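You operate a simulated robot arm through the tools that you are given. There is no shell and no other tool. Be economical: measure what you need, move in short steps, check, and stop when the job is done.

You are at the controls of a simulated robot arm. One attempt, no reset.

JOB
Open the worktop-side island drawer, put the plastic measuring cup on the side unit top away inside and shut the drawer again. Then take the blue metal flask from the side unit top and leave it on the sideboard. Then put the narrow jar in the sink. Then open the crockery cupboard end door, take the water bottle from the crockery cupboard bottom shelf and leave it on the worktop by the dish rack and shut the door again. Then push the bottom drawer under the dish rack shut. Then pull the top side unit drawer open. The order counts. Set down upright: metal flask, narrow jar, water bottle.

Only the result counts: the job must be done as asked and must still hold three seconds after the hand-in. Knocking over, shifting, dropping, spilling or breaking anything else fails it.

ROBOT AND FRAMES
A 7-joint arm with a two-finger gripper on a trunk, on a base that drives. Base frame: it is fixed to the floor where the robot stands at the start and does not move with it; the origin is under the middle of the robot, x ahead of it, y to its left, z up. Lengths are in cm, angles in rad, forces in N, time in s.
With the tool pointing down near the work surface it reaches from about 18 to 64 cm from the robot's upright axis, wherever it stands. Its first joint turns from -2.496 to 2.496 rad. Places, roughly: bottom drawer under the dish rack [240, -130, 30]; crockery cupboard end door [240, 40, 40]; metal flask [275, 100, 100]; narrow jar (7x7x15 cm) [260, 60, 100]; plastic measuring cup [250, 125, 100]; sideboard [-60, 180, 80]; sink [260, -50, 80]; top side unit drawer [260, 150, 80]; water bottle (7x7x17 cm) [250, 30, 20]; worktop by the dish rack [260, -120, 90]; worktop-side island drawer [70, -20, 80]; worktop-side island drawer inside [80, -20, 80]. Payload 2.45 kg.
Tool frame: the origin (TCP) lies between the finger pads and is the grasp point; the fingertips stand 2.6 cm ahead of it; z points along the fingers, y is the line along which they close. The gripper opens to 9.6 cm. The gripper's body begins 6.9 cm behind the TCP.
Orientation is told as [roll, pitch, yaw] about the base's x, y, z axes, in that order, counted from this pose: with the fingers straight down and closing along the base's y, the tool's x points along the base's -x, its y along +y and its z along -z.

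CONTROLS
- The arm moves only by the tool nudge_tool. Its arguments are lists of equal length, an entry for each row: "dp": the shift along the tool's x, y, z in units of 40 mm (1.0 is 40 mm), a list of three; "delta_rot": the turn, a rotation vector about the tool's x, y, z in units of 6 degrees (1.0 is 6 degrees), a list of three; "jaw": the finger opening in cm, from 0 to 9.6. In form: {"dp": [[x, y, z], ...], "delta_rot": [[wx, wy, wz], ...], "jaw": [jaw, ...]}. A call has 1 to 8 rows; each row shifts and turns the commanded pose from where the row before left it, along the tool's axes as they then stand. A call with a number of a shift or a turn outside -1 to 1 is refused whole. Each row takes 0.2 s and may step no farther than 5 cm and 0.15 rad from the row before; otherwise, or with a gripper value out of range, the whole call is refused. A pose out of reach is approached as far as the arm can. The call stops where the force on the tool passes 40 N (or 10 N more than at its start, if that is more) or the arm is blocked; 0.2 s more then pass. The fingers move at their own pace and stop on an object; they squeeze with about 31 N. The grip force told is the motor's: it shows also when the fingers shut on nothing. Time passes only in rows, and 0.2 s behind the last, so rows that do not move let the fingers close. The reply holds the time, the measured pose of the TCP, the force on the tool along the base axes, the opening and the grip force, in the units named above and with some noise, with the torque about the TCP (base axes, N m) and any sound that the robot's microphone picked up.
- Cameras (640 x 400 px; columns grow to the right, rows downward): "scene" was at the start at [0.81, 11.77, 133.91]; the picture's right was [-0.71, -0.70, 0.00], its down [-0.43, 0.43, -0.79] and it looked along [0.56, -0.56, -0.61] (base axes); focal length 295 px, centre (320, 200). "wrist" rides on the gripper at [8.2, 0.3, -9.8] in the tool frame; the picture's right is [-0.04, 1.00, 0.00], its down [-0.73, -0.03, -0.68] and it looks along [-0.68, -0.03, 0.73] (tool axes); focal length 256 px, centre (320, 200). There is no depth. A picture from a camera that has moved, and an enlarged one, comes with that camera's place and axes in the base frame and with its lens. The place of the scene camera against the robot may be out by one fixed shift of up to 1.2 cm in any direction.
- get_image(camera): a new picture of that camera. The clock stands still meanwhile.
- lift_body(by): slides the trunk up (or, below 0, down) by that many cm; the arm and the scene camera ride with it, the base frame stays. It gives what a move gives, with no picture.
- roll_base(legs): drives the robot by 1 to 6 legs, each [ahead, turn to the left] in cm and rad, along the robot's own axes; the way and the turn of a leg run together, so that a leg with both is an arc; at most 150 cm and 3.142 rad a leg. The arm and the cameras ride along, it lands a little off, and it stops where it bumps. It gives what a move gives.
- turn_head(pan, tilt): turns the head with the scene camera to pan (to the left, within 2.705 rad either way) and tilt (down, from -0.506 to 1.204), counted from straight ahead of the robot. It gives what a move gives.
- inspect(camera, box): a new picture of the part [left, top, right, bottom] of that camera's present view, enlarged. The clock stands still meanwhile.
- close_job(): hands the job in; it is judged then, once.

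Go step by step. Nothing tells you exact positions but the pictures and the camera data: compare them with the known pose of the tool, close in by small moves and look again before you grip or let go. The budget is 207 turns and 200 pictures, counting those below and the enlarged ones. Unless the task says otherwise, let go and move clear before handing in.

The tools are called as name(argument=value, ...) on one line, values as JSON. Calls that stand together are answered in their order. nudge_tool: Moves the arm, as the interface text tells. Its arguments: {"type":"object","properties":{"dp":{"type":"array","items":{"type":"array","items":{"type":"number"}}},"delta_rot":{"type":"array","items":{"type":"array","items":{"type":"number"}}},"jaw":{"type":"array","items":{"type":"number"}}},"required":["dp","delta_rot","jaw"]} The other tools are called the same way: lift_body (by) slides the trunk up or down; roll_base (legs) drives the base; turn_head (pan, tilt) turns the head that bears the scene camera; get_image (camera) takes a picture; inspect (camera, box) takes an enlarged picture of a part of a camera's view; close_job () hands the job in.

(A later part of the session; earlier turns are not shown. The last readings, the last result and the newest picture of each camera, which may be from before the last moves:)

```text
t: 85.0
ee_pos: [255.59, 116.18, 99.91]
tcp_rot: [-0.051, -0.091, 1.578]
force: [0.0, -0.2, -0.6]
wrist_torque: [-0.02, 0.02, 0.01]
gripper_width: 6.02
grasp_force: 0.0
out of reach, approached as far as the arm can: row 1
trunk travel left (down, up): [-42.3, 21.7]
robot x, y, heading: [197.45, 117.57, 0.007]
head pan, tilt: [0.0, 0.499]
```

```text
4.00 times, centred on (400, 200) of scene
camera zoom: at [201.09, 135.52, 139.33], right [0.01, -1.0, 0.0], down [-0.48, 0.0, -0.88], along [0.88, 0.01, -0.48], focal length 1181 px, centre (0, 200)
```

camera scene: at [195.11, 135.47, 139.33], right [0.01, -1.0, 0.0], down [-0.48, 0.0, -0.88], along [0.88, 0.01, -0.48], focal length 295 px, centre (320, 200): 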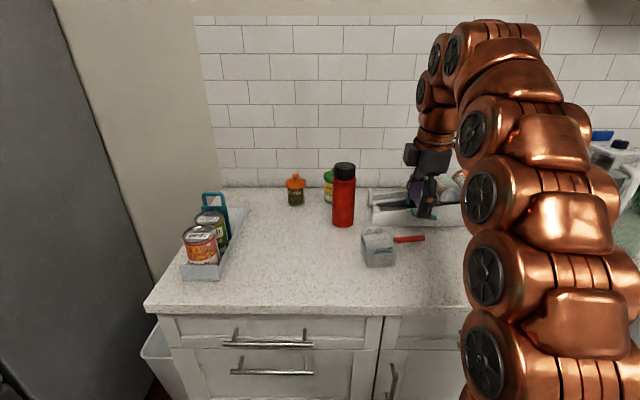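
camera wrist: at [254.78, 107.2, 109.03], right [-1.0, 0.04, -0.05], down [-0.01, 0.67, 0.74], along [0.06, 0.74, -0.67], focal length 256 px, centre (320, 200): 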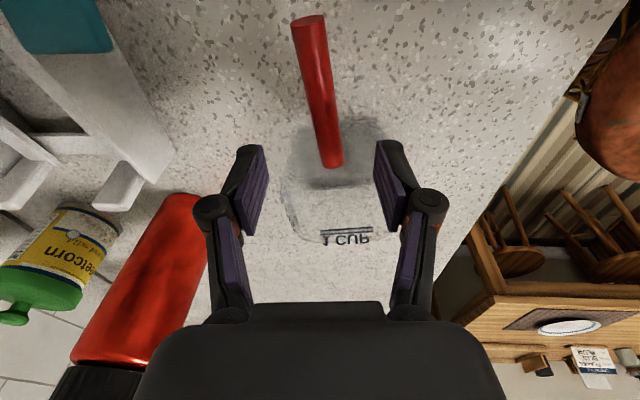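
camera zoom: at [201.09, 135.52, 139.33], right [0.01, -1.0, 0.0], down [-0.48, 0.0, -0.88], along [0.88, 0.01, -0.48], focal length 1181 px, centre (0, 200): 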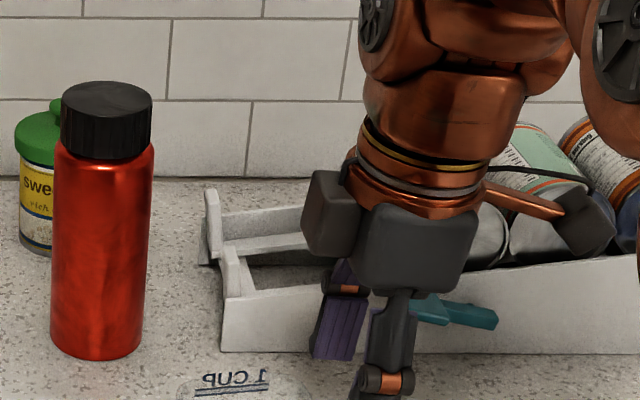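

The handle is directly below between the fingers. I'll level the tool, shift 1.5 cm, go down to z 96.5.

nudge_tool(dp=[[0.38, 0, 0], [0, 0, 0.85], [0, 0, 0]], delta_rot=[[-0.49, 0.87, 0], [0, 0, 0], [0, 0, 0]], jaw=[5, 5, 5])

get_image(camera="wrist")

turn_head(pan=-0.1, tilt=0.7)

inspect(camera="scene", box=[280, 100, 440, 200])

```text
t: 85.8
ee_pos: [255.61, 114.76, 96.35]
tcp_rot: [0.001, -0.001, 1.574]
force: [-0.1, 0.1, 0.4]
wrist_torque: [0.01, 0.0, 0.02]
gripper_width: 4.99
grasp_force: 0.1
trunk travel left (down, up): [-42.3, 21.7]
robot x, y, heading: [197.11, 117.68, 0.009]
head pan, tilt: [0.0, 0.499]
```

```text
168 pictures are left
camera wrist: at [255.27, 106.58, 106.26], right [-1.0, 0.03, 0.0], down [0.03, 0.73, 0.68], along [0.02, 0.68, -0.73], focal length 256 px, centre (320, 200)
```

wrist: 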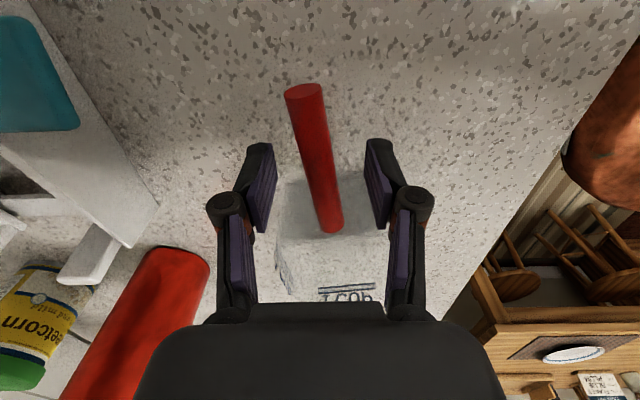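

```text
t: 86.5
ee_pos: [255.54, 114.72, 96.41]
tcp_rot: [0.0, 0.001, 1.576]
force: [1.0, 0.4, 0.5]
wrist_torque: [0.0, -0.01, -0.03]
gripper_width: 4.99
grasp_force: 0.1
trunk travel left (down, up): [-42.3, 21.7]
robot x, y, heading: [197.53, 117.47, 0.002]
head pan, tilt: [-0.099, 0.7]
```

```text
4.00 times, centred on (360, 150) of scene
camera zoom: at [200.46, 134.67, 137.56], right [-0.09, -1.0, 0.0], down [-0.64, 0.06, -0.77], along [0.76, -0.07, -0.64], focal length 1181 px, centre (160, 400)
```

zoom: 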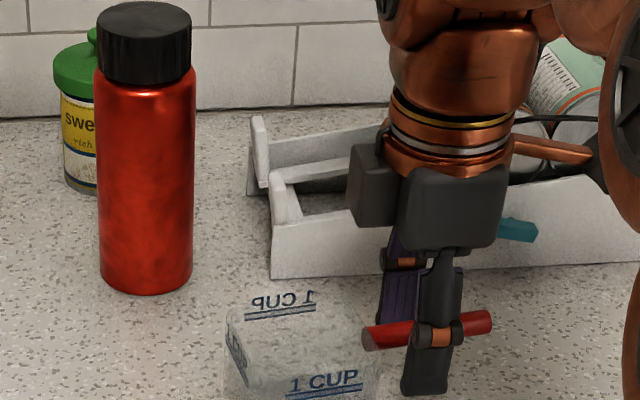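

The handle is about 0.8 cm below the TCP. Lower and close.

nudge_tool(dp=[[0, 0, 0.2], [0, 0, 0], [0, 0, 0], [0, 0, 0], [0, 0, 0], [0, 0, 0]], delta_rot=[[0, 0, 0], [0, 0, 0], [0, 0, 0], [0, 0, 0], [0, 0, 0], [0, 0, 0]], jaw=[5, 0, 0, 0, 0, 0])

get_image(camera="wrist")

```text
t: 87.9
ee_pos: [255.56, 114.73, 95.53]
tcp_rot: [-0.002, -0.001, 1.577]
force: [1.3, -0.1, 0.4]
wrist_torque: [0.02, 0.0, 0.01]
gripper_width: 1.27
grasp_force: 31.4
trunk travel left (down, up): [-42.3, 21.7]
robot x, y, heading: [197.66, 117.34, 0.005]
head pan, tilt: [-0.099, 0.7]
```

```text
166 pictures are left
camera wrist: at [255.26, 106.56, 105.5], right [-1.0, 0.03, 0.0], down [0.03, 0.73, 0.68], along [0.02, 0.68, -0.73], focal length 256 px, centre (320, 200)
```

wrist: 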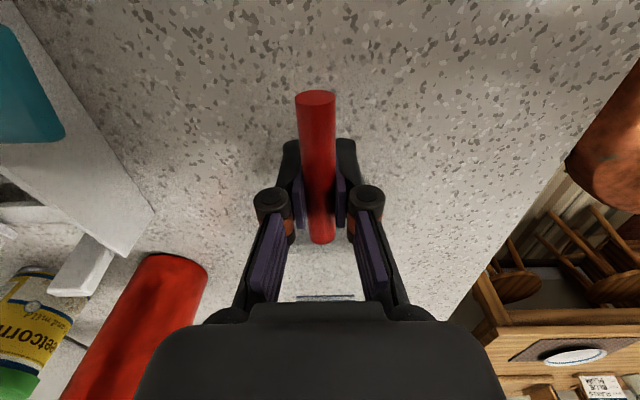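

The cup handle is held. I'll lift, tuck the arm, and retrace the route back to the drawer.

lift_body(by=16)

nudge_tool(dp=[[0, 1, 0], [0, 1, 0], [0, 1, 0], [0, 1, 0], [0, 1, 0], [0, 1, 0], [0, 0, 0]], delta_rot=[[0, 0, 0], [0, 0, 0], [0, 0, 0], [0, 0, 0], [0, 0, 0], [0, 0, 0], [0, 0, 0]], jaw=[0, 0, 0, 0, 0, 0, 0])

turn_head(pan=0, tilt=0.6)

get_image(camera="scene")

```text
t: 89.7
ee_pos: [255.62, 114.71, 111.63]
tcp_rot: [0.002, -0.001, 1.577]
force: [0.2, 0.2, -0.8]
wrist_torque: [0.02, 0.05, -0.04]
gripper_width: 1.39
grasp_force: 31.4
trunk travel left (down, up): [-58.3, 5.7]
robot x, y, heading: [197.42, 117.41, 0.007]
head pan, tilt: [-0.099, 0.7]
```

```text
t: 91.3
ee_pos: [231.59, 114.6, 111.57]
tcp_rot: [-0.001, 0.0, 1.575]
force: [0.9, 0.4, -0.9]
wrist_torque: [0.0, 0.01, -0.02]
gripper_width: 1.39
grasp_force: 31.1
trunk travel left (down, up): [-58.3, 5.7]
robot x, y, heading: [197.71, 117.53, 0.009]
head pan, tilt: [-0.099, 0.7]
```

```text
t: 92.0
ee_pos: [231.56, 114.68, 111.65]
tcp_rot: [0.0, 0.0, 1.576]
force: [-0.8, -0.7, -1.0]
wrist_torque: [-0.07, -0.03, 0.03]
gripper_width: 1.39
grasp_force: 31.0
trunk travel left (down, up): [-58.3, 5.7]
robot x, y, heading: [197.41, 117.14, 0.009]
head pan, tilt: [0.0, 0.6]
```

```text
165 pictures are left
camera scene: at [200.83, 135.51, 154.42], right [0.01, -1.0, 0.0], down [-0.57, 0.0, -0.82], along [0.82, 0.01, -0.57], focal length 295 px, centre (320, 200)
```

scene: 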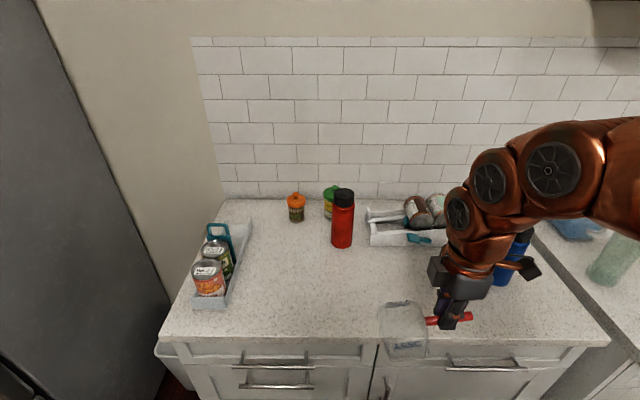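

The cup is held level. Driving back to the drawer by the same way.

roll_base(legs=[[-150, -0.008], [-37, 0], [0, 1.107], [-134, 0], [0, -1.107]])

get_image(camera="scene")

```text
t: 113.3
ee_pos: [-15.61, -6.14, 111.63]
tcp_rot: [0.002, 0.0, 1.541]
force: [0.1, -0.6, -1.5]
wrist_torque: [-0.01, 0.01, -0.02]
gripper_width: 1.4
grasp_force: 31.2
trunk travel left (down, up): [-58.3, 5.7]
robot x, y, heading: [-49.41, -2.09, -0.024]
head pan, tilt: [0.0, 0.6]
```

```text
164 pictures are left
camera scene: at [-45.61, 15.63, 154.42], right [-0.03, -1.0, 0.0], down [-0.56, 0.01, -0.83], along [0.82, -0.02, -0.56], focal length 295 px, centre (320, 200)
```

scene: 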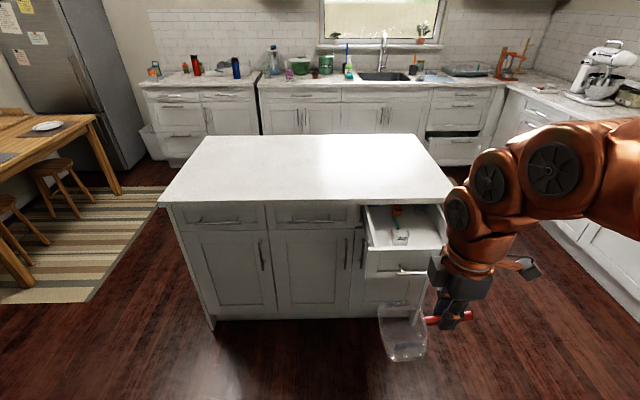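

I'll move forward 25 cm and look into the drawer.

roll_base(legs=[[25, 0.024]])

turn_head(pan=-0.5, tilt=0.75)

get_image(camera="scene")

inspect(camera="scene", box=[220, 140, 400, 252])

```text
t: 115.1
ee_pos: [9.62, -5.79, 111.68]
tcp_rot: [-0.001, 0.002, 1.564]
force: [0.2, 0.9, -0.3]
wrist_torque: [-0.03, 0.01, -0.03]
gripper_width: 1.41
grasp_force: 31.1
trunk travel left (down, up): [-58.3, 5.7]
robot x, y, heading: [-24.21, -2.75, -0.001]
head pan, tilt: [0.0, 0.6]
```

```text
t: 116.0
ee_pos: [9.52, -5.82, 111.75]
tcp_rot: [0.0, -0.001, 1.563]
force: [0.6, 0.0, -0.3]
wrist_torque: [-0.06, 0.03, 0.01]
gripper_width: 1.39
grasp_force: 31.2
trunk travel left (down, up): [-58.3, 5.7]
robot x, y, heading: [-24.62, -2.79, -0.001]
head pan, tilt: [-0.499, 0.75]
```

```text
163 pictures are left
camera scene: at [-22.51, 11.39, 153.14], right [-0.48, -0.88, 0.0], down [-0.6, 0.33, -0.73], along [0.64, -0.35, -0.68], focal length 295 px, centre (320, 200)
```

scene: 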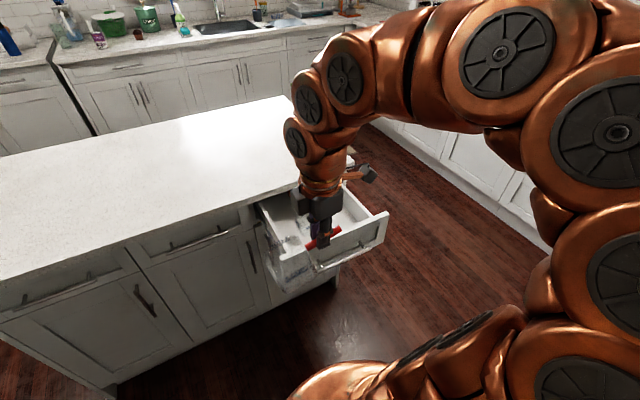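

```text
3.56 times, centred on (310, 196) of scene
camera zoom: at [-22.51, 11.39, 153.14], right [-0.48, -0.88, 0.0], down [-0.6, 0.33, -0.73], along [0.64, -0.35, -0.68], focal length 1050 px, centre (356, 214)
```

zoom: 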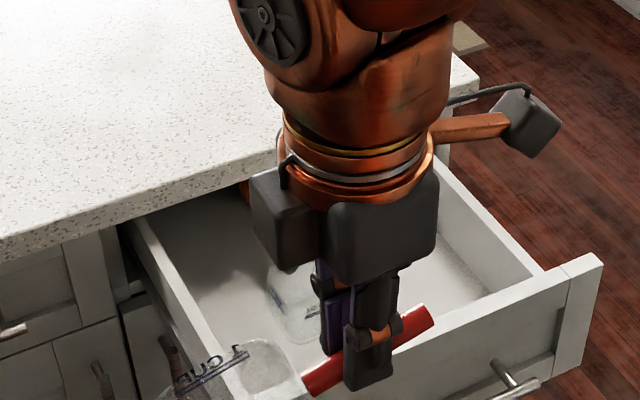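

The drawer's front half looks free; I plan TCP at [31, -24.5]. Moving over it and checking with the wrist camera.

nudge_tool(dp=[[1, 0, 0], [1, 0, 0], [0.9, -0.7, 0], [0.7, -0.9, 0], [0.6, -0.9, 0], [0.5, -1, 0], [0, -1, 0], [0, -0.9, 0]], delta_rot=[[0, 0, 0], [0, 0, 0], [0, 0, 0], [0, 0, 0], [0, 0, 0], [0, 0, 0], [0, 0, 0], [0, 0, 0]], jaw=[0, 0, 0, 0, 0, 0, 0, 0])

turn_head(pan=-0.2, tilt=0.75)

get_image(camera="wrist")

inspect(camera="scene", box=[240, 100, 480, 250])

```text
t: 117.8
ee_pos: [30.89, -24.86, 111.73]
tcp_rot: [-0.004, -0.003, 1.564]
force: [1.0, -0.4, 0.2]
wrist_torque: [0.0, -0.05, -0.01]
gripper_width: 1.37
grasp_force: 31.5
trunk travel left (down, up): [-58.3, 5.7]
robot x, y, heading: [-24.33, -2.39, -0.003]
head pan, tilt: [-0.499, 0.75]
```

```text
t: 118.6
ee_pos: [30.96, -24.85, 111.64]
tcp_rot: [-0.001, 0.0, 1.563]
force: [0.1, -0.1, -1.2]
wrist_torque: [-0.07, 0.0, -0.01]
gripper_width: 1.39
grasp_force: 31.0
trunk travel left (down, up): [-58.3, 5.7]
robot x, y, heading: [-24.73, -2.65, -0.004]
head pan, tilt: [-0.201, 0.75]
```

```text
161 pictures are left
camera wrist: at [30.45, -33.04, 121.51], right [-1.0, 0.05, 0.0], down [0.04, 0.73, 0.68], along [0.03, 0.68, -0.73], focal length 256 px, centre (320, 200)
```

wrist: 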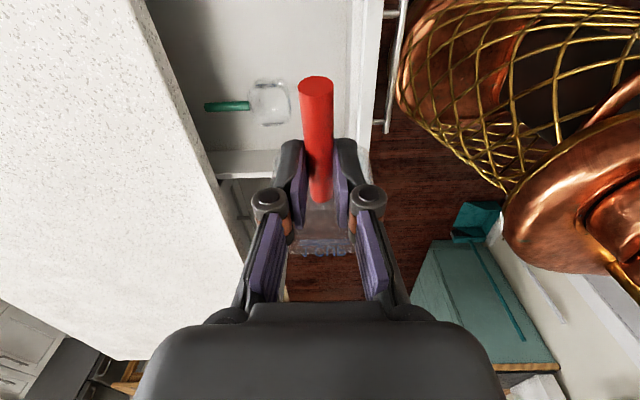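

```text
2.67 times, centred on (360, 175) of scene
camera zoom: at [-21.65, 13.68, 153.14], right [-0.2, -0.98, 0.0], down [-0.67, 0.14, -0.73], along [0.72, -0.15, -0.68], focal length 787 px, centre (213, 267)
```

zoom: 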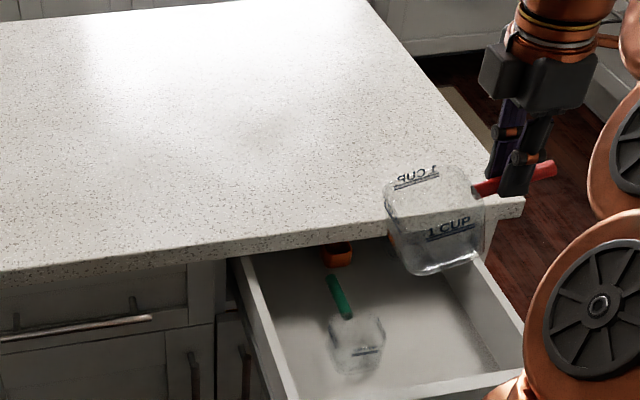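

There's a smaller cup with a green handle in the drawer around [39, -17], so I'll turn the big cup to lie along x on the right side of the drawer.

nudge_tool(dp=[[0, 0, 0], [0, 0, 0], [0, 0, 0], [0, 0, 0], [0, 0, 0], [0, 0, 0], [0, 0, 0], [0, 0, 0]], delta_rot=[[0, 0, 1], [0, 0, 1], [0, 0, 1], [0, 0, 1], [0, 0, 1], [0, 0, 1], [0, 0, 1], [0, 0, 1]], jaw=[0, 0, 0, 0, 0, 0, 0, 0])

nudge_tool(dp=[[0, 0, 0], [0, 0, 0], [0, 0, 0], [0, 0, 0], [0, 0, 0], [0, 0, 0], [0, 0, 0], [-0.3, -1, 0]], delta_rot=[[0, 0, 1], [0, 0, 1], [0, 0, 1], [0, 0, 1], [0, 0, 1], [0, 0, 1], [0, 0, 0.9], [0, 0, 0]], jaw=[0, 0, 0, 0, 0, 0, 0, 0])

get_image(camera="wrist")

turn_head(pan=-0.2, tilt=0.9)

inspect(camera="scene", box=[240, 50, 480, 200])

```text
t: 120.4
ee_pos: [30.92, -24.78, 111.71]
tcp_rot: [-0.001, 0.001, 0.723]
force: [0.5, -0.1, -0.3]
wrist_torque: [-0.02, 0.01, -0.02]
gripper_width: 1.39
grasp_force: 31.1
trunk travel left (down, up): [-58.3, 5.7]
robot x, y, heading: [-24.73, -2.94, -0.003]
head pan, tilt: [-0.201, 0.75]
```

```text
t: 122.2
ee_pos: [32.29, -28.88, 111.77]
tcp_rot: [-0.002, -0.001, 0.003]
force: [0.3, 0.7, -0.6]
wrist_torque: [-0.04, 0.0, -0.01]
gripper_width: 1.39
grasp_force: 31.4
trunk travel left (down, up): [-58.3, 5.7]
robot x, y, heading: [-24.49, -2.57, -0.001]
head pan, tilt: [-0.201, 0.75]
```

```text
159 pictures are left
camera wrist: at [24.04, -28.57, 121.63], right [0.04, 1.0, 0.0], down [0.73, -0.03, 0.68], along [0.68, -0.03, -0.73], focal length 256 px, centre (320, 200)
```

wrist: 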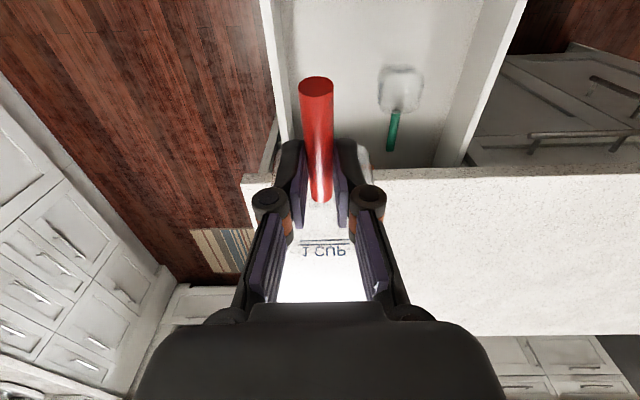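

```text
t: 122.9
ee_pos: [32.24, -28.83, 111.77]
tcp_rot: [0.0, -0.001, 0.003]
force: [-1.7, 0.6, -0.4]
wrist_torque: [-0.03, 0.03, -0.02]
gripper_width: 1.38
grasp_force: 30.5
trunk travel left (down, up): [-58.3, 5.7]
robot x, y, heading: [-24.53, -2.48, -0.002]
head pan, tilt: [-0.201, 0.901]
```

```text
2.67 times, centred on (360, 125) of scene
camera zoom: at [-22.37, 13.83, 151.95], right [-0.2, -0.98, 0.0], down [-0.77, 0.16, -0.62], along [0.61, -0.13, -0.78], focal length 787 px, centre (213, 400)
```

zoom: 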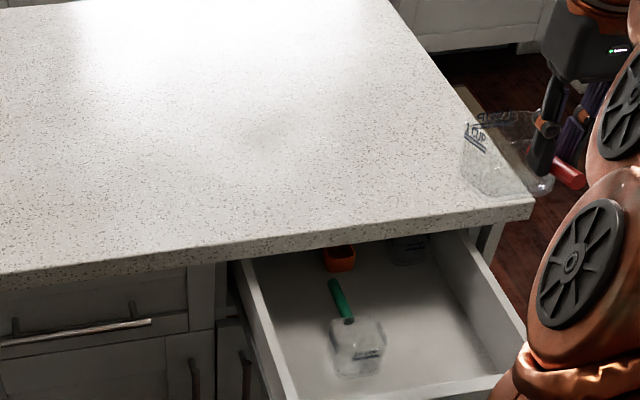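

Target spot is clear. I'll check the arm against the drawer front before lowering.

get_image(camera="scene")

lift_body(by=-12)

get_image(camera="scene")

```text
157 pictures are left
camera scene: at [-22.37, 13.83, 151.95], right [-0.2, -0.98, 0.0], down [-0.77, 0.16, -0.62], along [0.61, -0.13, -0.78], focal length 295 px, centre (320, 200)
```

scene: 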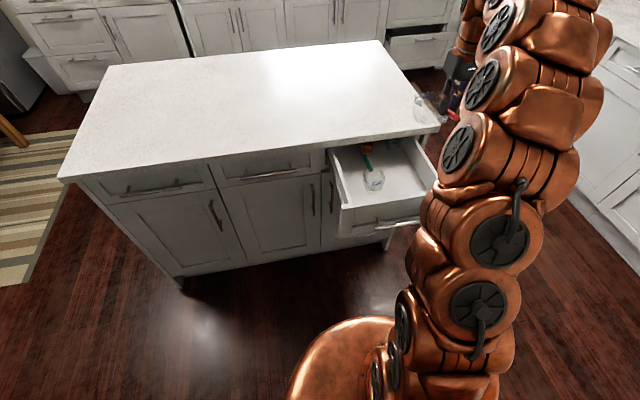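

```text
t: 124.4
ee_pos: [32.21, -28.87, 99.75]
tcp_rot: [0.0, -0.001, 0.004]
force: [-0.5, -0.2, -0.4]
wrist_torque: [-0.03, 0.02, 0.0]
gripper_width: 1.4
grasp_force: 31.3
trunk travel left (down, up): [-46.3, 17.7]
robot x, y, heading: [-24.67, -2.4, -0.002]
head pan, tilt: [-0.201, 0.901]
```

```text
156 pictures are left
camera scene: at [-22.37, 13.83, 139.95], right [-0.2, -0.98, 0.0], down [-0.77, 0.16, -0.62], along [0.61, -0.13, -0.78], focal length 295 px, centre (320, 200)
```

scene: 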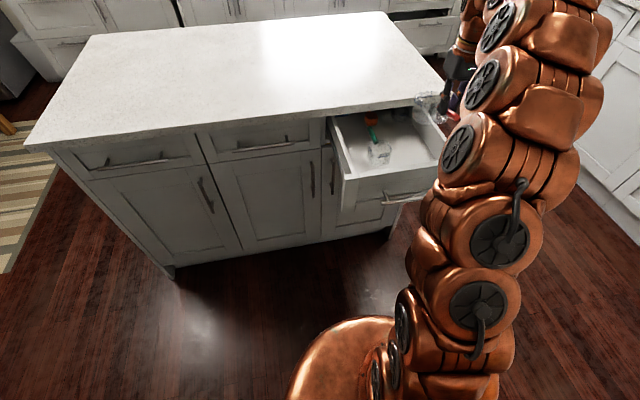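

Arm is clear. I'll check the gap between cup and island edge with the wrist camera.

get_image(camera="wrist")

inspect(camera="scene", box=[310, 60, 470, 210])

```text
155 pictures are left
camera wrist: at [24.02, -28.56, 109.61], right [0.04, 1.0, 0.0], down [0.73, -0.03, 0.68], along [0.68, -0.03, -0.73], focal length 256 px, centre (320, 200)
```

wrist: 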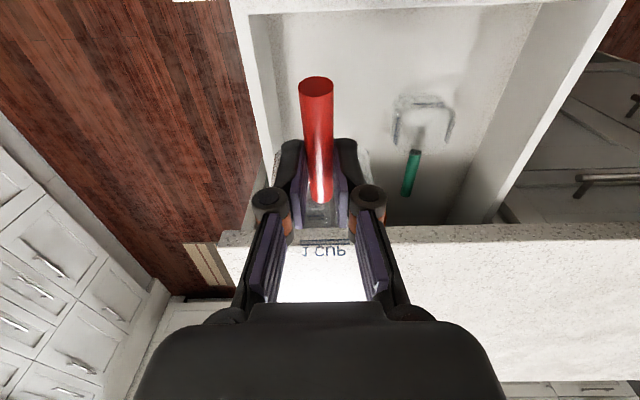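

```text
2.67 times, centred on (390, 135) of scene
camera zoom: at [-22.37, 13.83, 139.95], right [-0.2, -0.98, 0.0], down [-0.77, 0.16, -0.62], along [0.61, -0.13, -0.78], focal length 787 px, centre (133, 373)
```

zoom: 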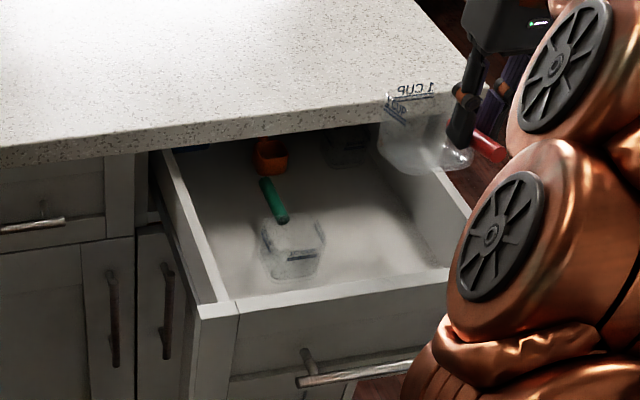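

Gaps are fine. Shift 0.8 cm inward and lower further in small steps until contact.

nudge_tool(dp=[[-0.2, 0, 0], [0, 0, 0]], delta_rot=[[0, 0, 0], [0, 0, 0]], jaw=[0, 0])

lift_body(by=-13)

inspect(camera="scene", box=[310, 40, 470, 190])

get_image(camera="wrist")

```text
t: 125.0
ee_pos: [33.03, -28.91, 99.71]
tcp_rot: [0.0, 0.0, 0.003]
force: [-0.4, 0.7, -1.5]
wrist_torque: [-0.01, 0.02, -0.01]
gripper_width: 1.39
grasp_force: 31.1
trunk travel left (down, up): [-46.3, 17.7]
robot x, y, heading: [-24.78, -2.39, -0.008]
head pan, tilt: [-0.201, 0.901]
```

```text
t: 126.6
ee_pos: [33.08, -28.77, 86.79]
tcp_rot: [0.0, 0.0, 0.003]
force: [1.1, -0.5, -0.3]
wrist_torque: [0.02, -0.01, 0.02]
gripper_width: 1.4
grasp_force: 31.2
trunk travel left (down, up): [-33.3, 30.7]
robot x, y, heading: [-24.45, -2.85, -0.005]
head pan, tilt: [-0.201, 0.901]
```

```text
2.67 times, centred on (390, 115) of scene
camera zoom: at [-22.37, 13.83, 126.95], right [-0.2, -0.98, 0.0], down [-0.77, 0.16, -0.62], along [0.61, -0.13, -0.78], focal length 787 px, centre (133, 427)
```

zoom: 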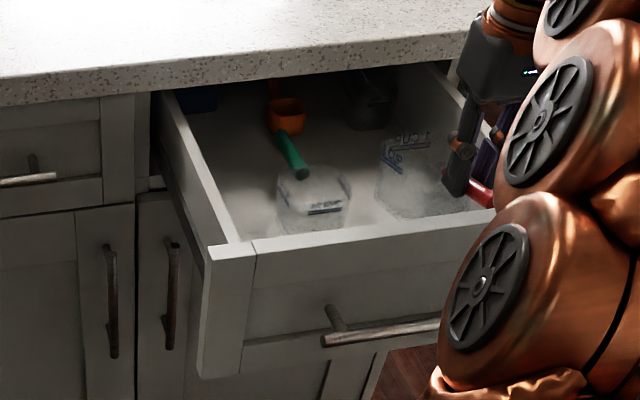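

```text
152 pictures are left
camera wrist: at [24.8, -28.54, 96.6], right [0.04, 1.0, 0.0], down [0.73, -0.03, 0.68], along [0.68, -0.03, -0.73], focal length 256 px, centre (320, 200)
```

wrist: 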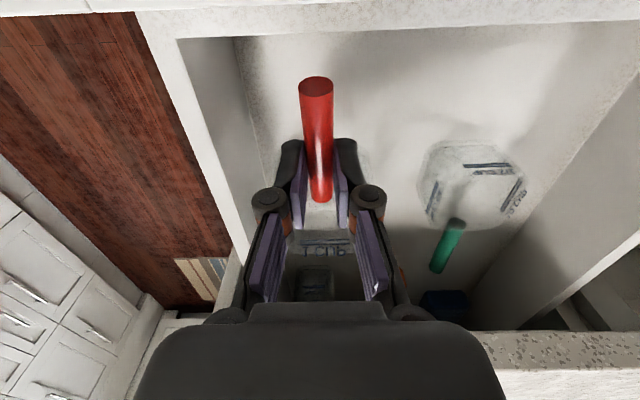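

Lowering 3 cm slowly and watching the force.

nudge_tool(dp=[[0, 0, 0.15], [0, 0, 0.15], [0, 0, 0.15], [0, 0, 0.15], [0, 0, 0.1], [0, 0, 0]], delta_rot=[[0, 0, 0], [0, 0, 0], [0, 0, 0], [0, 0, 0], [0, 0, 0], [0, 0, 0]], jaw=[0, 0, 0, 0, 0, 0])

inspect(camera="scene", box=[350, 60, 450, 130])

```text
t: 128.0
ee_pos: [33.03, -28.8, 83.96]
tcp_rot: [0.003, -0.001, 0.005]
force: [-0.4, 1.0, 7.7]
wrist_torque: [-0.01, -0.71, 0.02]
gripper_width: 1.35
grasp_force: 30.8
trunk travel left (down, up): [-33.3, 30.7]
robot x, y, heading: [-24.63, -2.71, -0.006]
head pan, tilt: [-0.201, 0.901]
```

```text
5.71 times, centred on (400, 95) of scene
camera zoom: at [-22.42, 13.85, 126.94], right [-0.2, -0.98, 0.0], down [-0.77, 0.16, -0.62], along [0.61, -0.13, -0.78], focal length 1687 px, centre (-137, 800)
```

zoom: 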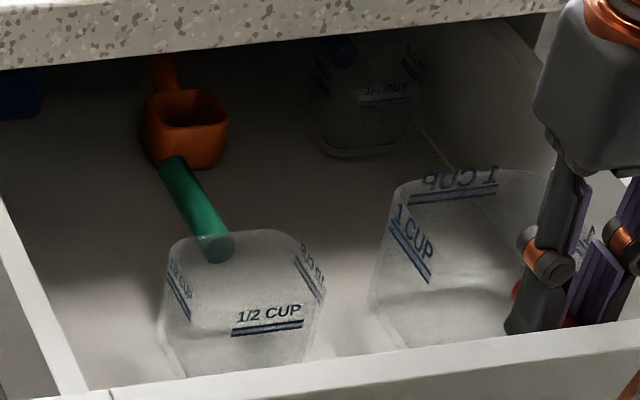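

The cup touches the drawer floor (7.7 N). Release and rise.

nudge_tool(dp=[[0, 0, -0.05], [0, 0, 0], [0, 0, 0], [0, 0, -0.3], [0, 0, -1], [0, 0, -1], [0, 0, 0]], delta_rot=[[0, 0, 0], [0, 0, 0], [0, 0, 0], [0, 0, 0], [0, 0, 0], [0, 0, 0], [0, 0, 0]], jaw=[3.5, 3.5, 3.5, 3.5, 3.5, 3.5, 3.5])

lift_body(by=18)

get_image(camera="wrist")

inspect(camera="scene", box=[310, 60, 470, 210])

```text
t: 129.6
ee_pos: [33.13, -28.93, 93.18]
tcp_rot: [0.0, -0.002, 0.003]
force: [-0.3, 0.5, -0.2]
wrist_torque: [0.03, 0.0, 0.01]
gripper_width: 3.5
grasp_force: 0.1
trunk travel left (down, up): [-33.3, 30.7]
robot x, y, heading: [-24.77, -2.62, -0.004]
head pan, tilt: [-0.201, 0.901]
```

```text
t: 131.6
ee_pos: [33.02, -28.89, 111.28]
tcp_rot: [0.001, 0.0, 0.003]
force: [0.3, 0.9, 0.2]
wrist_torque: [-0.01, 0.0, -0.02]
gripper_width: 3.5
grasp_force: 0.0
trunk travel left (down, up): [-51.3, 12.7]
robot x, y, heading: [-24.5, -2.89, -0.002]
head pan, tilt: [-0.201, 0.901]
```

```text
150 pictures are left
camera wrist: at [24.83, -28.62, 121.11], right [0.04, 1.0, 0.0], down [0.73, -0.03, 0.68], along [0.68, -0.03, -0.73], focal length 256 px, centre (320, 200)
```

wrist: 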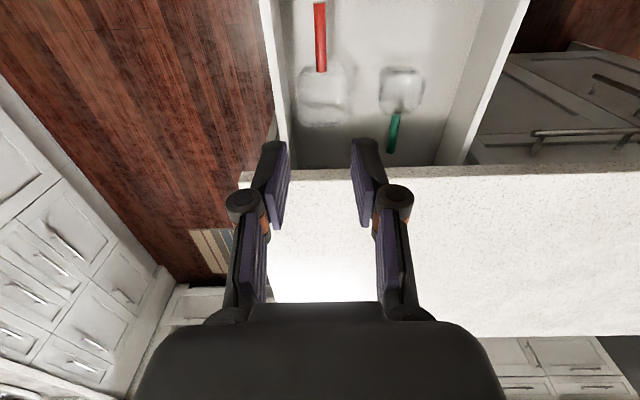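

```text
2.67 times, centred on (390, 135) of scene
camera zoom: at [-22.37, 13.83, 144.94], right [-0.2, -0.98, 0.0], down [-0.77, 0.16, -0.62], along [0.61, -0.13, -0.78], focal length 787 px, centre (133, 373)
```

zoom: 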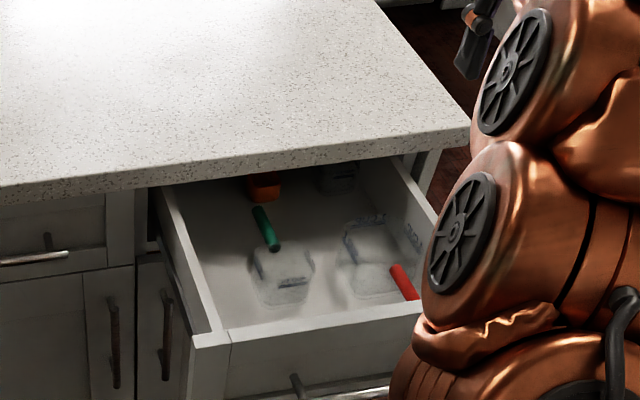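

The cup sits in the drawer. Now I'll bring the closed fingers in front of the handle and push the drawer shut.

nudge_tool(dp=[[1, 0.3, 0], [1, 0.3, 0], [1, 0.3, 0], [1, 0.3, 0], [1, 0.3, 0], [1, 0.6, 0], [0, 0, 0]], delta_rot=[[0, 0, 0], [0, 0, 0], [0, 0, 0], [0, 0, 0], [0, 0, 0], [0, 0, 0], [0, 0, 0]], jaw=[0, 0, 0, 0, 0, 0, 0])

lift_body(by=-31)

get_image(camera="wrist")

get_image(camera="scene")

```text
t: 133.2
ee_pos: [8.99, -20.61, 111.08]
tcp_rot: [0.001, 0.0, 0.003]
force: [-0.1, -0.1, -0.7]
wrist_torque: [-0.01, 0.01, 0.01]
gripper_width: 0.0
grasp_force: 28.3
trunk travel left (down, up): [-51.3, 12.7]
robot x, y, heading: [-24.27, -2.49, -0.001]
head pan, tilt: [-0.201, 0.901]
```

```text
t: 136.3
ee_pos: [9.0, -20.54, 80.13]
tcp_rot: [0.002, 0.001, 0.004]
force: [-0.4, 1.0, -0.2]
wrist_torque: [-0.03, 0.0, 0.03]
gripper_width: 0.02
grasp_force: 28.8
trunk travel left (down, up): [-20.3, 43.7]
robot x, y, heading: [-24.83, -2.75, -0.0]
head pan, tilt: [-0.201, 0.901]
```

```text
148 pictures are left
camera wrist: at [0.76, -20.22, 90.02], right [0.04, 1.0, 0.0], down [0.73, -0.03, 0.68], along [0.68, -0.03, -0.73], focal length 256 px, centre (320, 200)
```

wrist: 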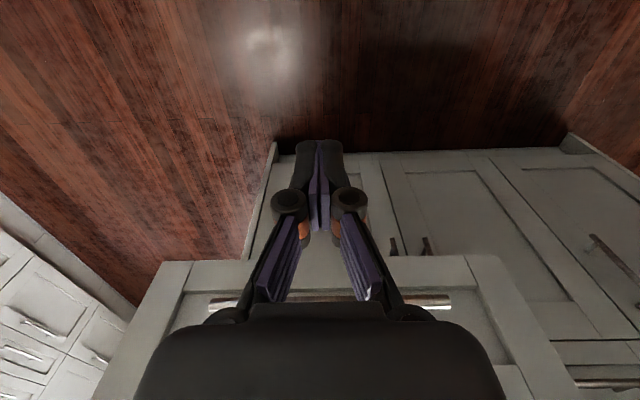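

```text
147 pictures are left
camera scene: at [-22.38, 13.84, 113.95], right [-0.2, -0.98, 0.0], down [-0.77, 0.16, -0.62], along [0.61, -0.13, -0.78], focal length 295 px, centre (320, 200)
```

scene: 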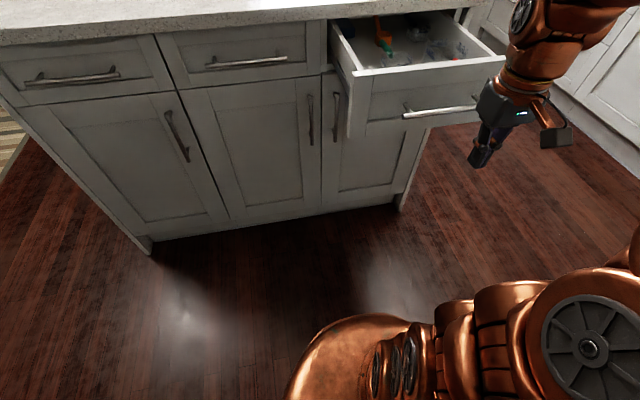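

The gripper body would hit the top's overhang if vertical, so I'll tilt the fingers forward 45° and push on the handle.

nudge_tool(dp=[[0, 0, 0], [0, 0, 0], [0, 0, 0], [0, 0, 0], [0, 0, 0], [0, 0, 0], [0, 0, 0], [0, 0, 0]], delta_rot=[[0, -1, 0], [0, -1, 0], [0, -1, 0], [0, -1, 0], [0, -1, 0], [0, -1, 0], [0, -1, 0], [0, -1, 0]], jaw=[0, 0, 0, 0, 0, 0, 0, 0])

lift_body(by=1.7)

get_image(camera="wrist")

```text
t: 138.3
ee_pos: [5.03, -24.51, 65.82]
tcp_rot: [0.178, -0.454, -0.155]
force: [0.0, -0.5, 0.0]
wrist_torque: [-0.04, -0.01, -0.02]
gripper_width: 0.0
grasp_force: 28.5
trunk travel left (down, up): [-20.3, 43.7]
robot x, y, heading: [-24.72, -2.62, -0.004]
head pan, tilt: [-0.201, 0.901]
stopped in row 8: the arm was blocked; the commanded pose is now the measured one
```

```text
t: 138.9
ee_pos: [5.46, -24.29, 68.06]
tcp_rot: [0.186, -0.474, -0.157]
force: [-0.4, 0.0, -0.1]
wrist_torque: [0.0, -0.01, 0.02]
gripper_width: 0.0
grasp_force: 28.5
trunk travel left (down, up): [-22.0, 42.0]
robot x, y, heading: [-24.34, -2.58, -0.003]
head pan, tilt: [-0.201, 0.901]
```

```text
146 pictures are left
camera wrist: at [-6.39, -23.93, 73.04], right [0.11, 0.98, 0.18], down [0.32, -0.21, 0.92], along [0.94, -0.04, -0.34], focal length 256 px, centre (320, 200)
```

wrist: 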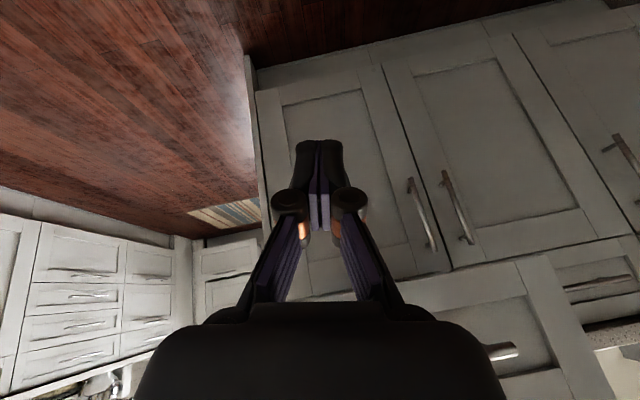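

Too cramped for tilting here. I'll back the base off 27 cm and extend the arm instead.

roll_base(legs=[[-27, 0]])

nudge_tool(dp=[[-0.89, 0, 0.45], [-0.89, 0, 0.45], [-0.89, 0, 0.45], [-0.89, 0, 0.45], [-0.89, 0, 0.45], [-0.89, 0, 0.45], [-0.45, 0, -0.89], [-0.45, 0, -0.89]], delta_rot=[[0, 0, 0], [0, 0, 0], [0, 0, 0], [0, 0, 0], [0, 0, 0], [0, 0, 0], [0, 0, 0], [0, 0, 0]], jaw=[0, 0, 0, 0, 0, 0, 0, 0])

nudge_tool(dp=[[-0.45, 0, -0.89], [0, 0, 0], [0, 0, 0], [0, 0, 0], [0, 0, 0]], delta_rot=[[0, 0, 0], [-0.7, -0.9, -0.5], [-0.7, -0.9, -0.5], [-0.4, -0.9, -0.5], [0, 0, 0]], jaw=[0, 0, 0, 0, 0])

get_image(camera="scene")

```text
t: 140.8
ee_pos: [-21.49, -24.24, 67.95]
tcp_rot: [0.183, -0.471, -0.157]
force: [0.7, -0.3, -0.7]
wrist_torque: [-0.01, -0.01, 0.01]
gripper_width: 0.0
grasp_force: 28.4
trunk travel left (down, up): [-22.0, 42.0]
robot x, y, heading: [-51.19, -2.83, -0.004]
head pan, tilt: [-0.201, 0.901]
```

```text
t: 142.6
ee_pos: [2.12, -27.4, 76.26]
tcp_rot: [0.184, -0.471, -0.159]
force: [0.0, -0.1, 0.5]
wrist_torque: [-0.02, -0.01, 0.0]
gripper_width: 0.01
grasp_force: 29.0
trunk travel left (down, up): [-22.0, 42.0]
robot x, y, heading: [-51.26, -3.02, -0.001]
head pan, tilt: [-0.201, 0.901]
```

```text
t: 143.8
ee_pos: [1.99, -28.01, 80.09]
tcp_rot: [0.316, -0.785, -0.059]
force: [0.2, 0.0, -0.4]
wrist_torque: [-0.01, 0.0, 0.01]
gripper_width: 0.01
grasp_force: 28.6
trunk travel left (down, up): [-22.0, 42.0]
robot x, y, heading: [-51.76, -2.66, -0.008]
head pan, tilt: [-0.201, 0.901]
```

```text
145 pictures are left
camera scene: at [-49.33, 13.92, 115.65], right [-0.2, -0.98, 0.0], down [-0.77, 0.16, -0.62], along [0.61, -0.13, -0.78], focal length 295 px, centre (320, 200)
```

scene: 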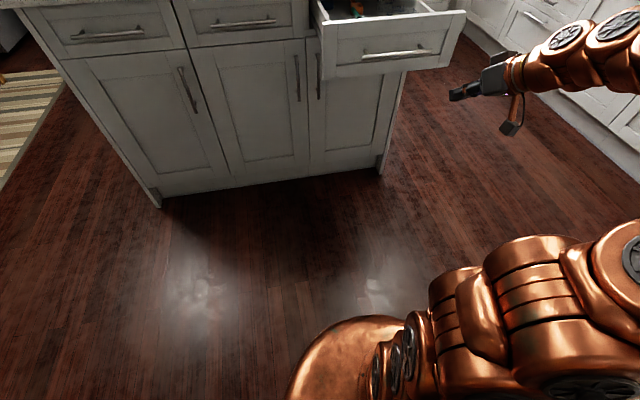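

Now leveling the sideways lean and centring on the handle.

nudge_tool(dp=[[0, 0, 0], [0, 0, 0], [0, 0, 0], [0, 1, 0], [0, 0.9, 0], [0, 0, 0]], delta_rot=[[1, 0, 0], [1, 0, 0], [1, 0, 0], [0, 0, 0], [0, 0, 0], [0, 0, 0]], jaw=[0, 0, 0, 0, 0, 0])

lift_body(by=2)

get_image(camera="wrist")

```text
t: 145.2
ee_pos: [2.56, -20.49, 80.11]
tcp_rot: [0.002, -0.785, -0.062]
force: [-0.7, 0.7, -0.1]
wrist_torque: [0.01, 0.0, 0.01]
gripper_width: 0.0
grasp_force: 28.8
trunk travel left (down, up): [-22.0, 42.0]
robot x, y, heading: [-51.44, -2.3, -0.002]
head pan, tilt: [-0.201, 0.901]
```

```text
t: 145.9
ee_pos: [2.56, -20.41, 82.2]
tcp_rot: [0.002, -0.786, -0.06]
force: [0.6, -0.1, -0.7]
wrist_torque: [-0.02, 0.06, 0.0]
gripper_width: 0.0
grasp_force: 28.2
trunk travel left (down, up): [-24.0, 40.0]
robot x, y, heading: [-51.47, -2.56, -0.004]
head pan, tilt: [-0.201, 0.901]
```

```text
144 pictures are left
camera wrist: at [-10.2, -19.4, 83.31], right [0.09, 1.0, 0.03], down [0.04, -0.03, 1.0], along [1.0, -0.09, -0.04], focal length 256 px, centre (320, 200)
```

wrist: 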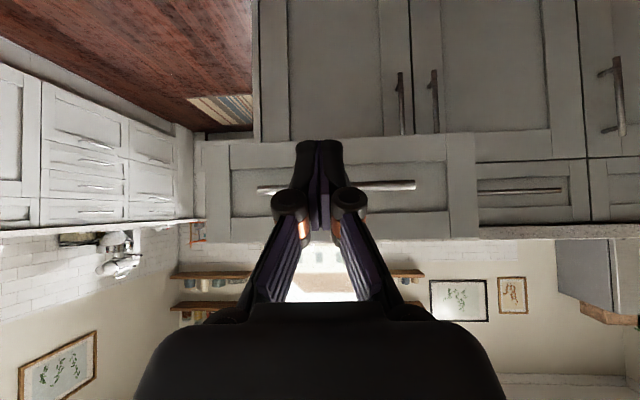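

Fingertips are level with the handle. Pushing with the base, then finishing gently with the arm.

roll_base(legs=[[38, 0.002]])

get_image(camera="wrist")

get_image(camera="scene")

```text
t: 148.3
ee_pos: [40.82, -20.23, 82.1]
tcp_rot: [0.003, -0.788, -0.055]
force: [0.0, 0.0, -0.8]
wrist_torque: [0.01, 0.01, 0.02]
gripper_width: 0.01
grasp_force: 28.4
trunk travel left (down, up): [-24.0, 40.0]
robot x, y, heading: [-13.45, -2.49, 0.001]
head pan, tilt: [-0.201, 0.901]
```

```text
143 pictures are left
camera wrist: at [28.02, -19.19, 83.31], right [0.08, 1.0, 0.03], down [0.04, -0.03, 1.0], along [1.0, -0.08, -0.04], focal length 256 px, centre (320, 200)
```

wrist: 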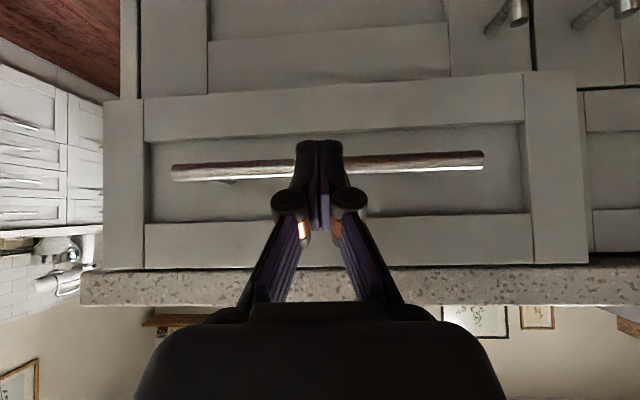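

```text
142 pictures are left
camera scene: at [-11.28, 13.94, 117.64], right [-0.2, -0.98, 0.0], down [-0.77, 0.15, -0.62], along [0.61, -0.12, -0.78], focal length 295 px, centre (320, 200)
```

scene: 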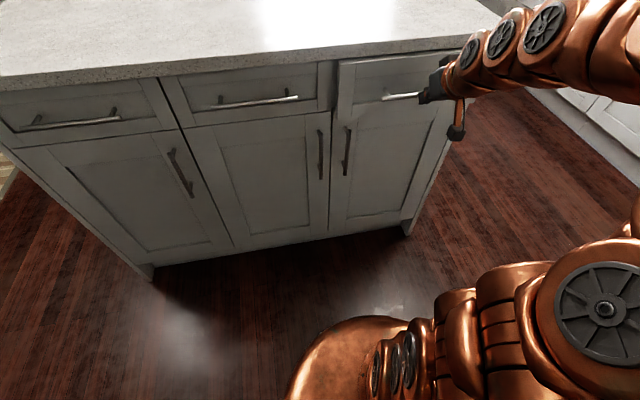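

About 4 cm remain; final push with the arm.

nudge_tool(dp=[[-0.35, 0, 0.35], [-0.35, 0, 0.35], [-0.18, 0, 0.18], [-0.18, 0, 0.18], [0, 0, 0]], delta_rot=[[0, 0, 0], [0, 0, 0], [0, 0, 0], [0, 0, 0], [0, 0, 0]], jaw=[0, 0, 0, 0, 0])

get_image(camera="wrist")

inspect(camera="scene", box=[280, 30, 480, 155])

```text
t: 149.1
ee_pos: [45.3, -20.37, 82.31]
tcp_rot: [0.0, -0.782, -0.055]
force: [-26.8, 6.8, 15.9]
wrist_torque: [0.17, -0.05, 0.28]
gripper_width: 0.01
grasp_force: 28.3
trunk travel left (down, up): [-24.0, 40.0]
robot x, y, heading: [-13.23, -2.53, 0.007]
head pan, tilt: [-0.201, 0.901]
stopped in row 4: the force on the tool passed its limit at 65 N (the readings are from after the stop); the commanded pose is now the measured one
```

```text
141 pictures are left
camera wrist: at [32.46, -19.49, 83.48], right [0.08, 1.0, 0.03], down [0.04, -0.03, 1.0], along [1.0, -0.08, -0.04], focal length 256 px, centre (320, 200)
```

wrist: 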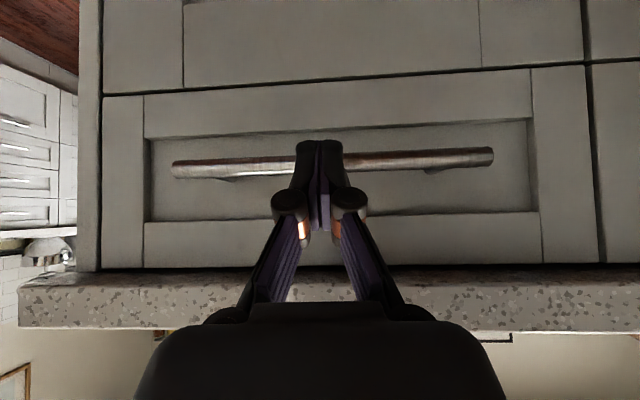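

```text
3.20 times, centred on (380, 92) of scene
camera zoom: at [-11.51, 13.99, 117.67], right [-0.2, -0.98, 0.0], down [-0.77, 0.15, -0.62], along [0.61, -0.12, -0.78], focal length 945 px, centre (128, 544)
```

zoom: 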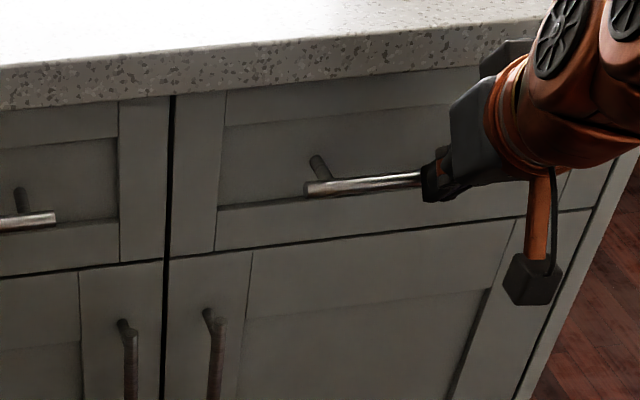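

The drawer is shut. Backing off and returning the tool to vertical for the next trip.

roll_base(legs=[[-36, 0]])

lift_body(by=25)

nudge_tool(dp=[[0, 0, 0], [0, 0, 0], [0, 0, 0], [0, 0, 0], [0, 0, 0], [0, 0, 0], [0, 0, 0], [0, 0, 0]], delta_rot=[[0, 0.94, -0.1], [0, 0.94, -0.1], [0, 0.94, 0], [0, 0.94, 0], [0, 0.94, 0], [0, 0.94, 0], [0, 0.94, 0], [0, 0.9, 0]], jaw=[0, 0, 0, 0, 0, 0, 0, 0])

nudge_tool(dp=[[1, 0, 0], [1, 0, 0], [1, 0, 0], [1, 0, 0], [1, 0, 0], [0.8, 0, 0], [0, 0, 0]], delta_rot=[[0, 0, 0], [0, 0, 0], [0, 0, 0], [0, 0, 0], [0, 0, 0], [0, 0, 0], [0, 0, 0]], jaw=[6, 6, 6, 6, 6, 6, 6])

turn_head(pan=0, tilt=0.6)

get_image(camera="scene")

```text
t: 151.5
ee_pos: [9.22, -20.47, 82.02]
tcp_rot: [0.003, -0.779, -0.052]
force: [-0.4, 0.1, -0.6]
wrist_torque: [0.01, -0.02, 0.05]
gripper_width: 0.03
grasp_force: 28.9
trunk travel left (down, up): [-24.0, 40.0]
robot x, y, heading: [-49.84, -2.52, 0.004]
head pan, tilt: [-0.201, 0.901]
```

```text
t: 154.0
ee_pos: [9.17, -20.46, 107.04]
tcp_rot: [0.002, -0.781, -0.051]
force: [-0.4, -0.8, 0.2]
wrist_torque: [-0.01, 0.03, 0.0]
gripper_width: 0.01
grasp_force: 28.3
trunk travel left (down, up): [-49.0, 15.0]
robot x, y, heading: [-49.75, -2.82, 0.003]
head pan, tilt: [-0.201, 0.901]
```

```text
t: 155.8
ee_pos: [9.11, -20.31, 106.99]
tcp_rot: [-0.012, 0.008, -0.035]
force: [0.2, 0.5, 0.8]
wrist_torque: [0.02, 0.01, 0.0]
gripper_width: 0.0
grasp_force: 28.9
trunk travel left (down, up): [-49.0, 15.0]
robot x, y, heading: [-49.31, -2.65, 0.011]
head pan, tilt: [-0.201, 0.901]
```

```text
t: 157.4
ee_pos: [-13.9, -19.64, 107.06]
tcp_rot: [-0.013, 0.003, -0.034]
force: [-0.2, 0.0, -0.6]
wrist_torque: [0.01, 0.01, 0.01]
gripper_width: 5.97
grasp_force: 0.1
trunk travel left (down, up): [-49.0, 15.0]
robot x, y, heading: [-49.52, -2.66, 0.006]
head pan, tilt: [-0.201, 0.901]
```

```text
t: 158.2
ee_pos: [-14.08, -19.71, 107.04]
tcp_rot: [-0.014, 0.003, -0.034]
force: [-0.8, 0.4, -0.3]
wrist_torque: [0.0, -0.03, 0.01]
gripper_width: 6.01
grasp_force: 0.1
trunk travel left (down, up): [-49.0, 15.0]
robot x, y, heading: [-49.4, -2.58, 0.002]
head pan, tilt: [0.0, 0.6]
```

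```text
139 pictures are left
camera scene: at [-46.23, 15.34, 145.12], right [0.0, -1.0, 0.0], down [-0.57, 0.0, -0.82], along [0.82, 0.0, -0.57], focal length 295 px, centre (320, 200)
```

scene: 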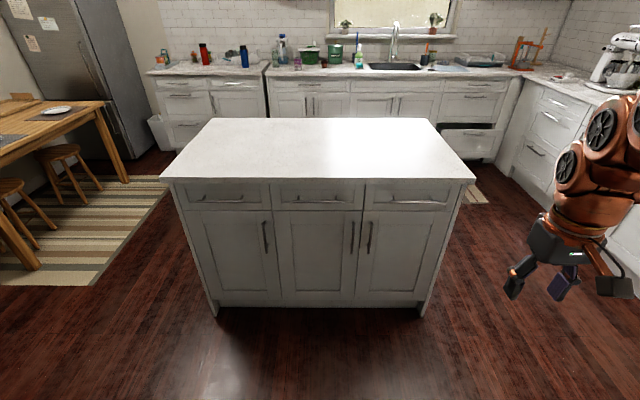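

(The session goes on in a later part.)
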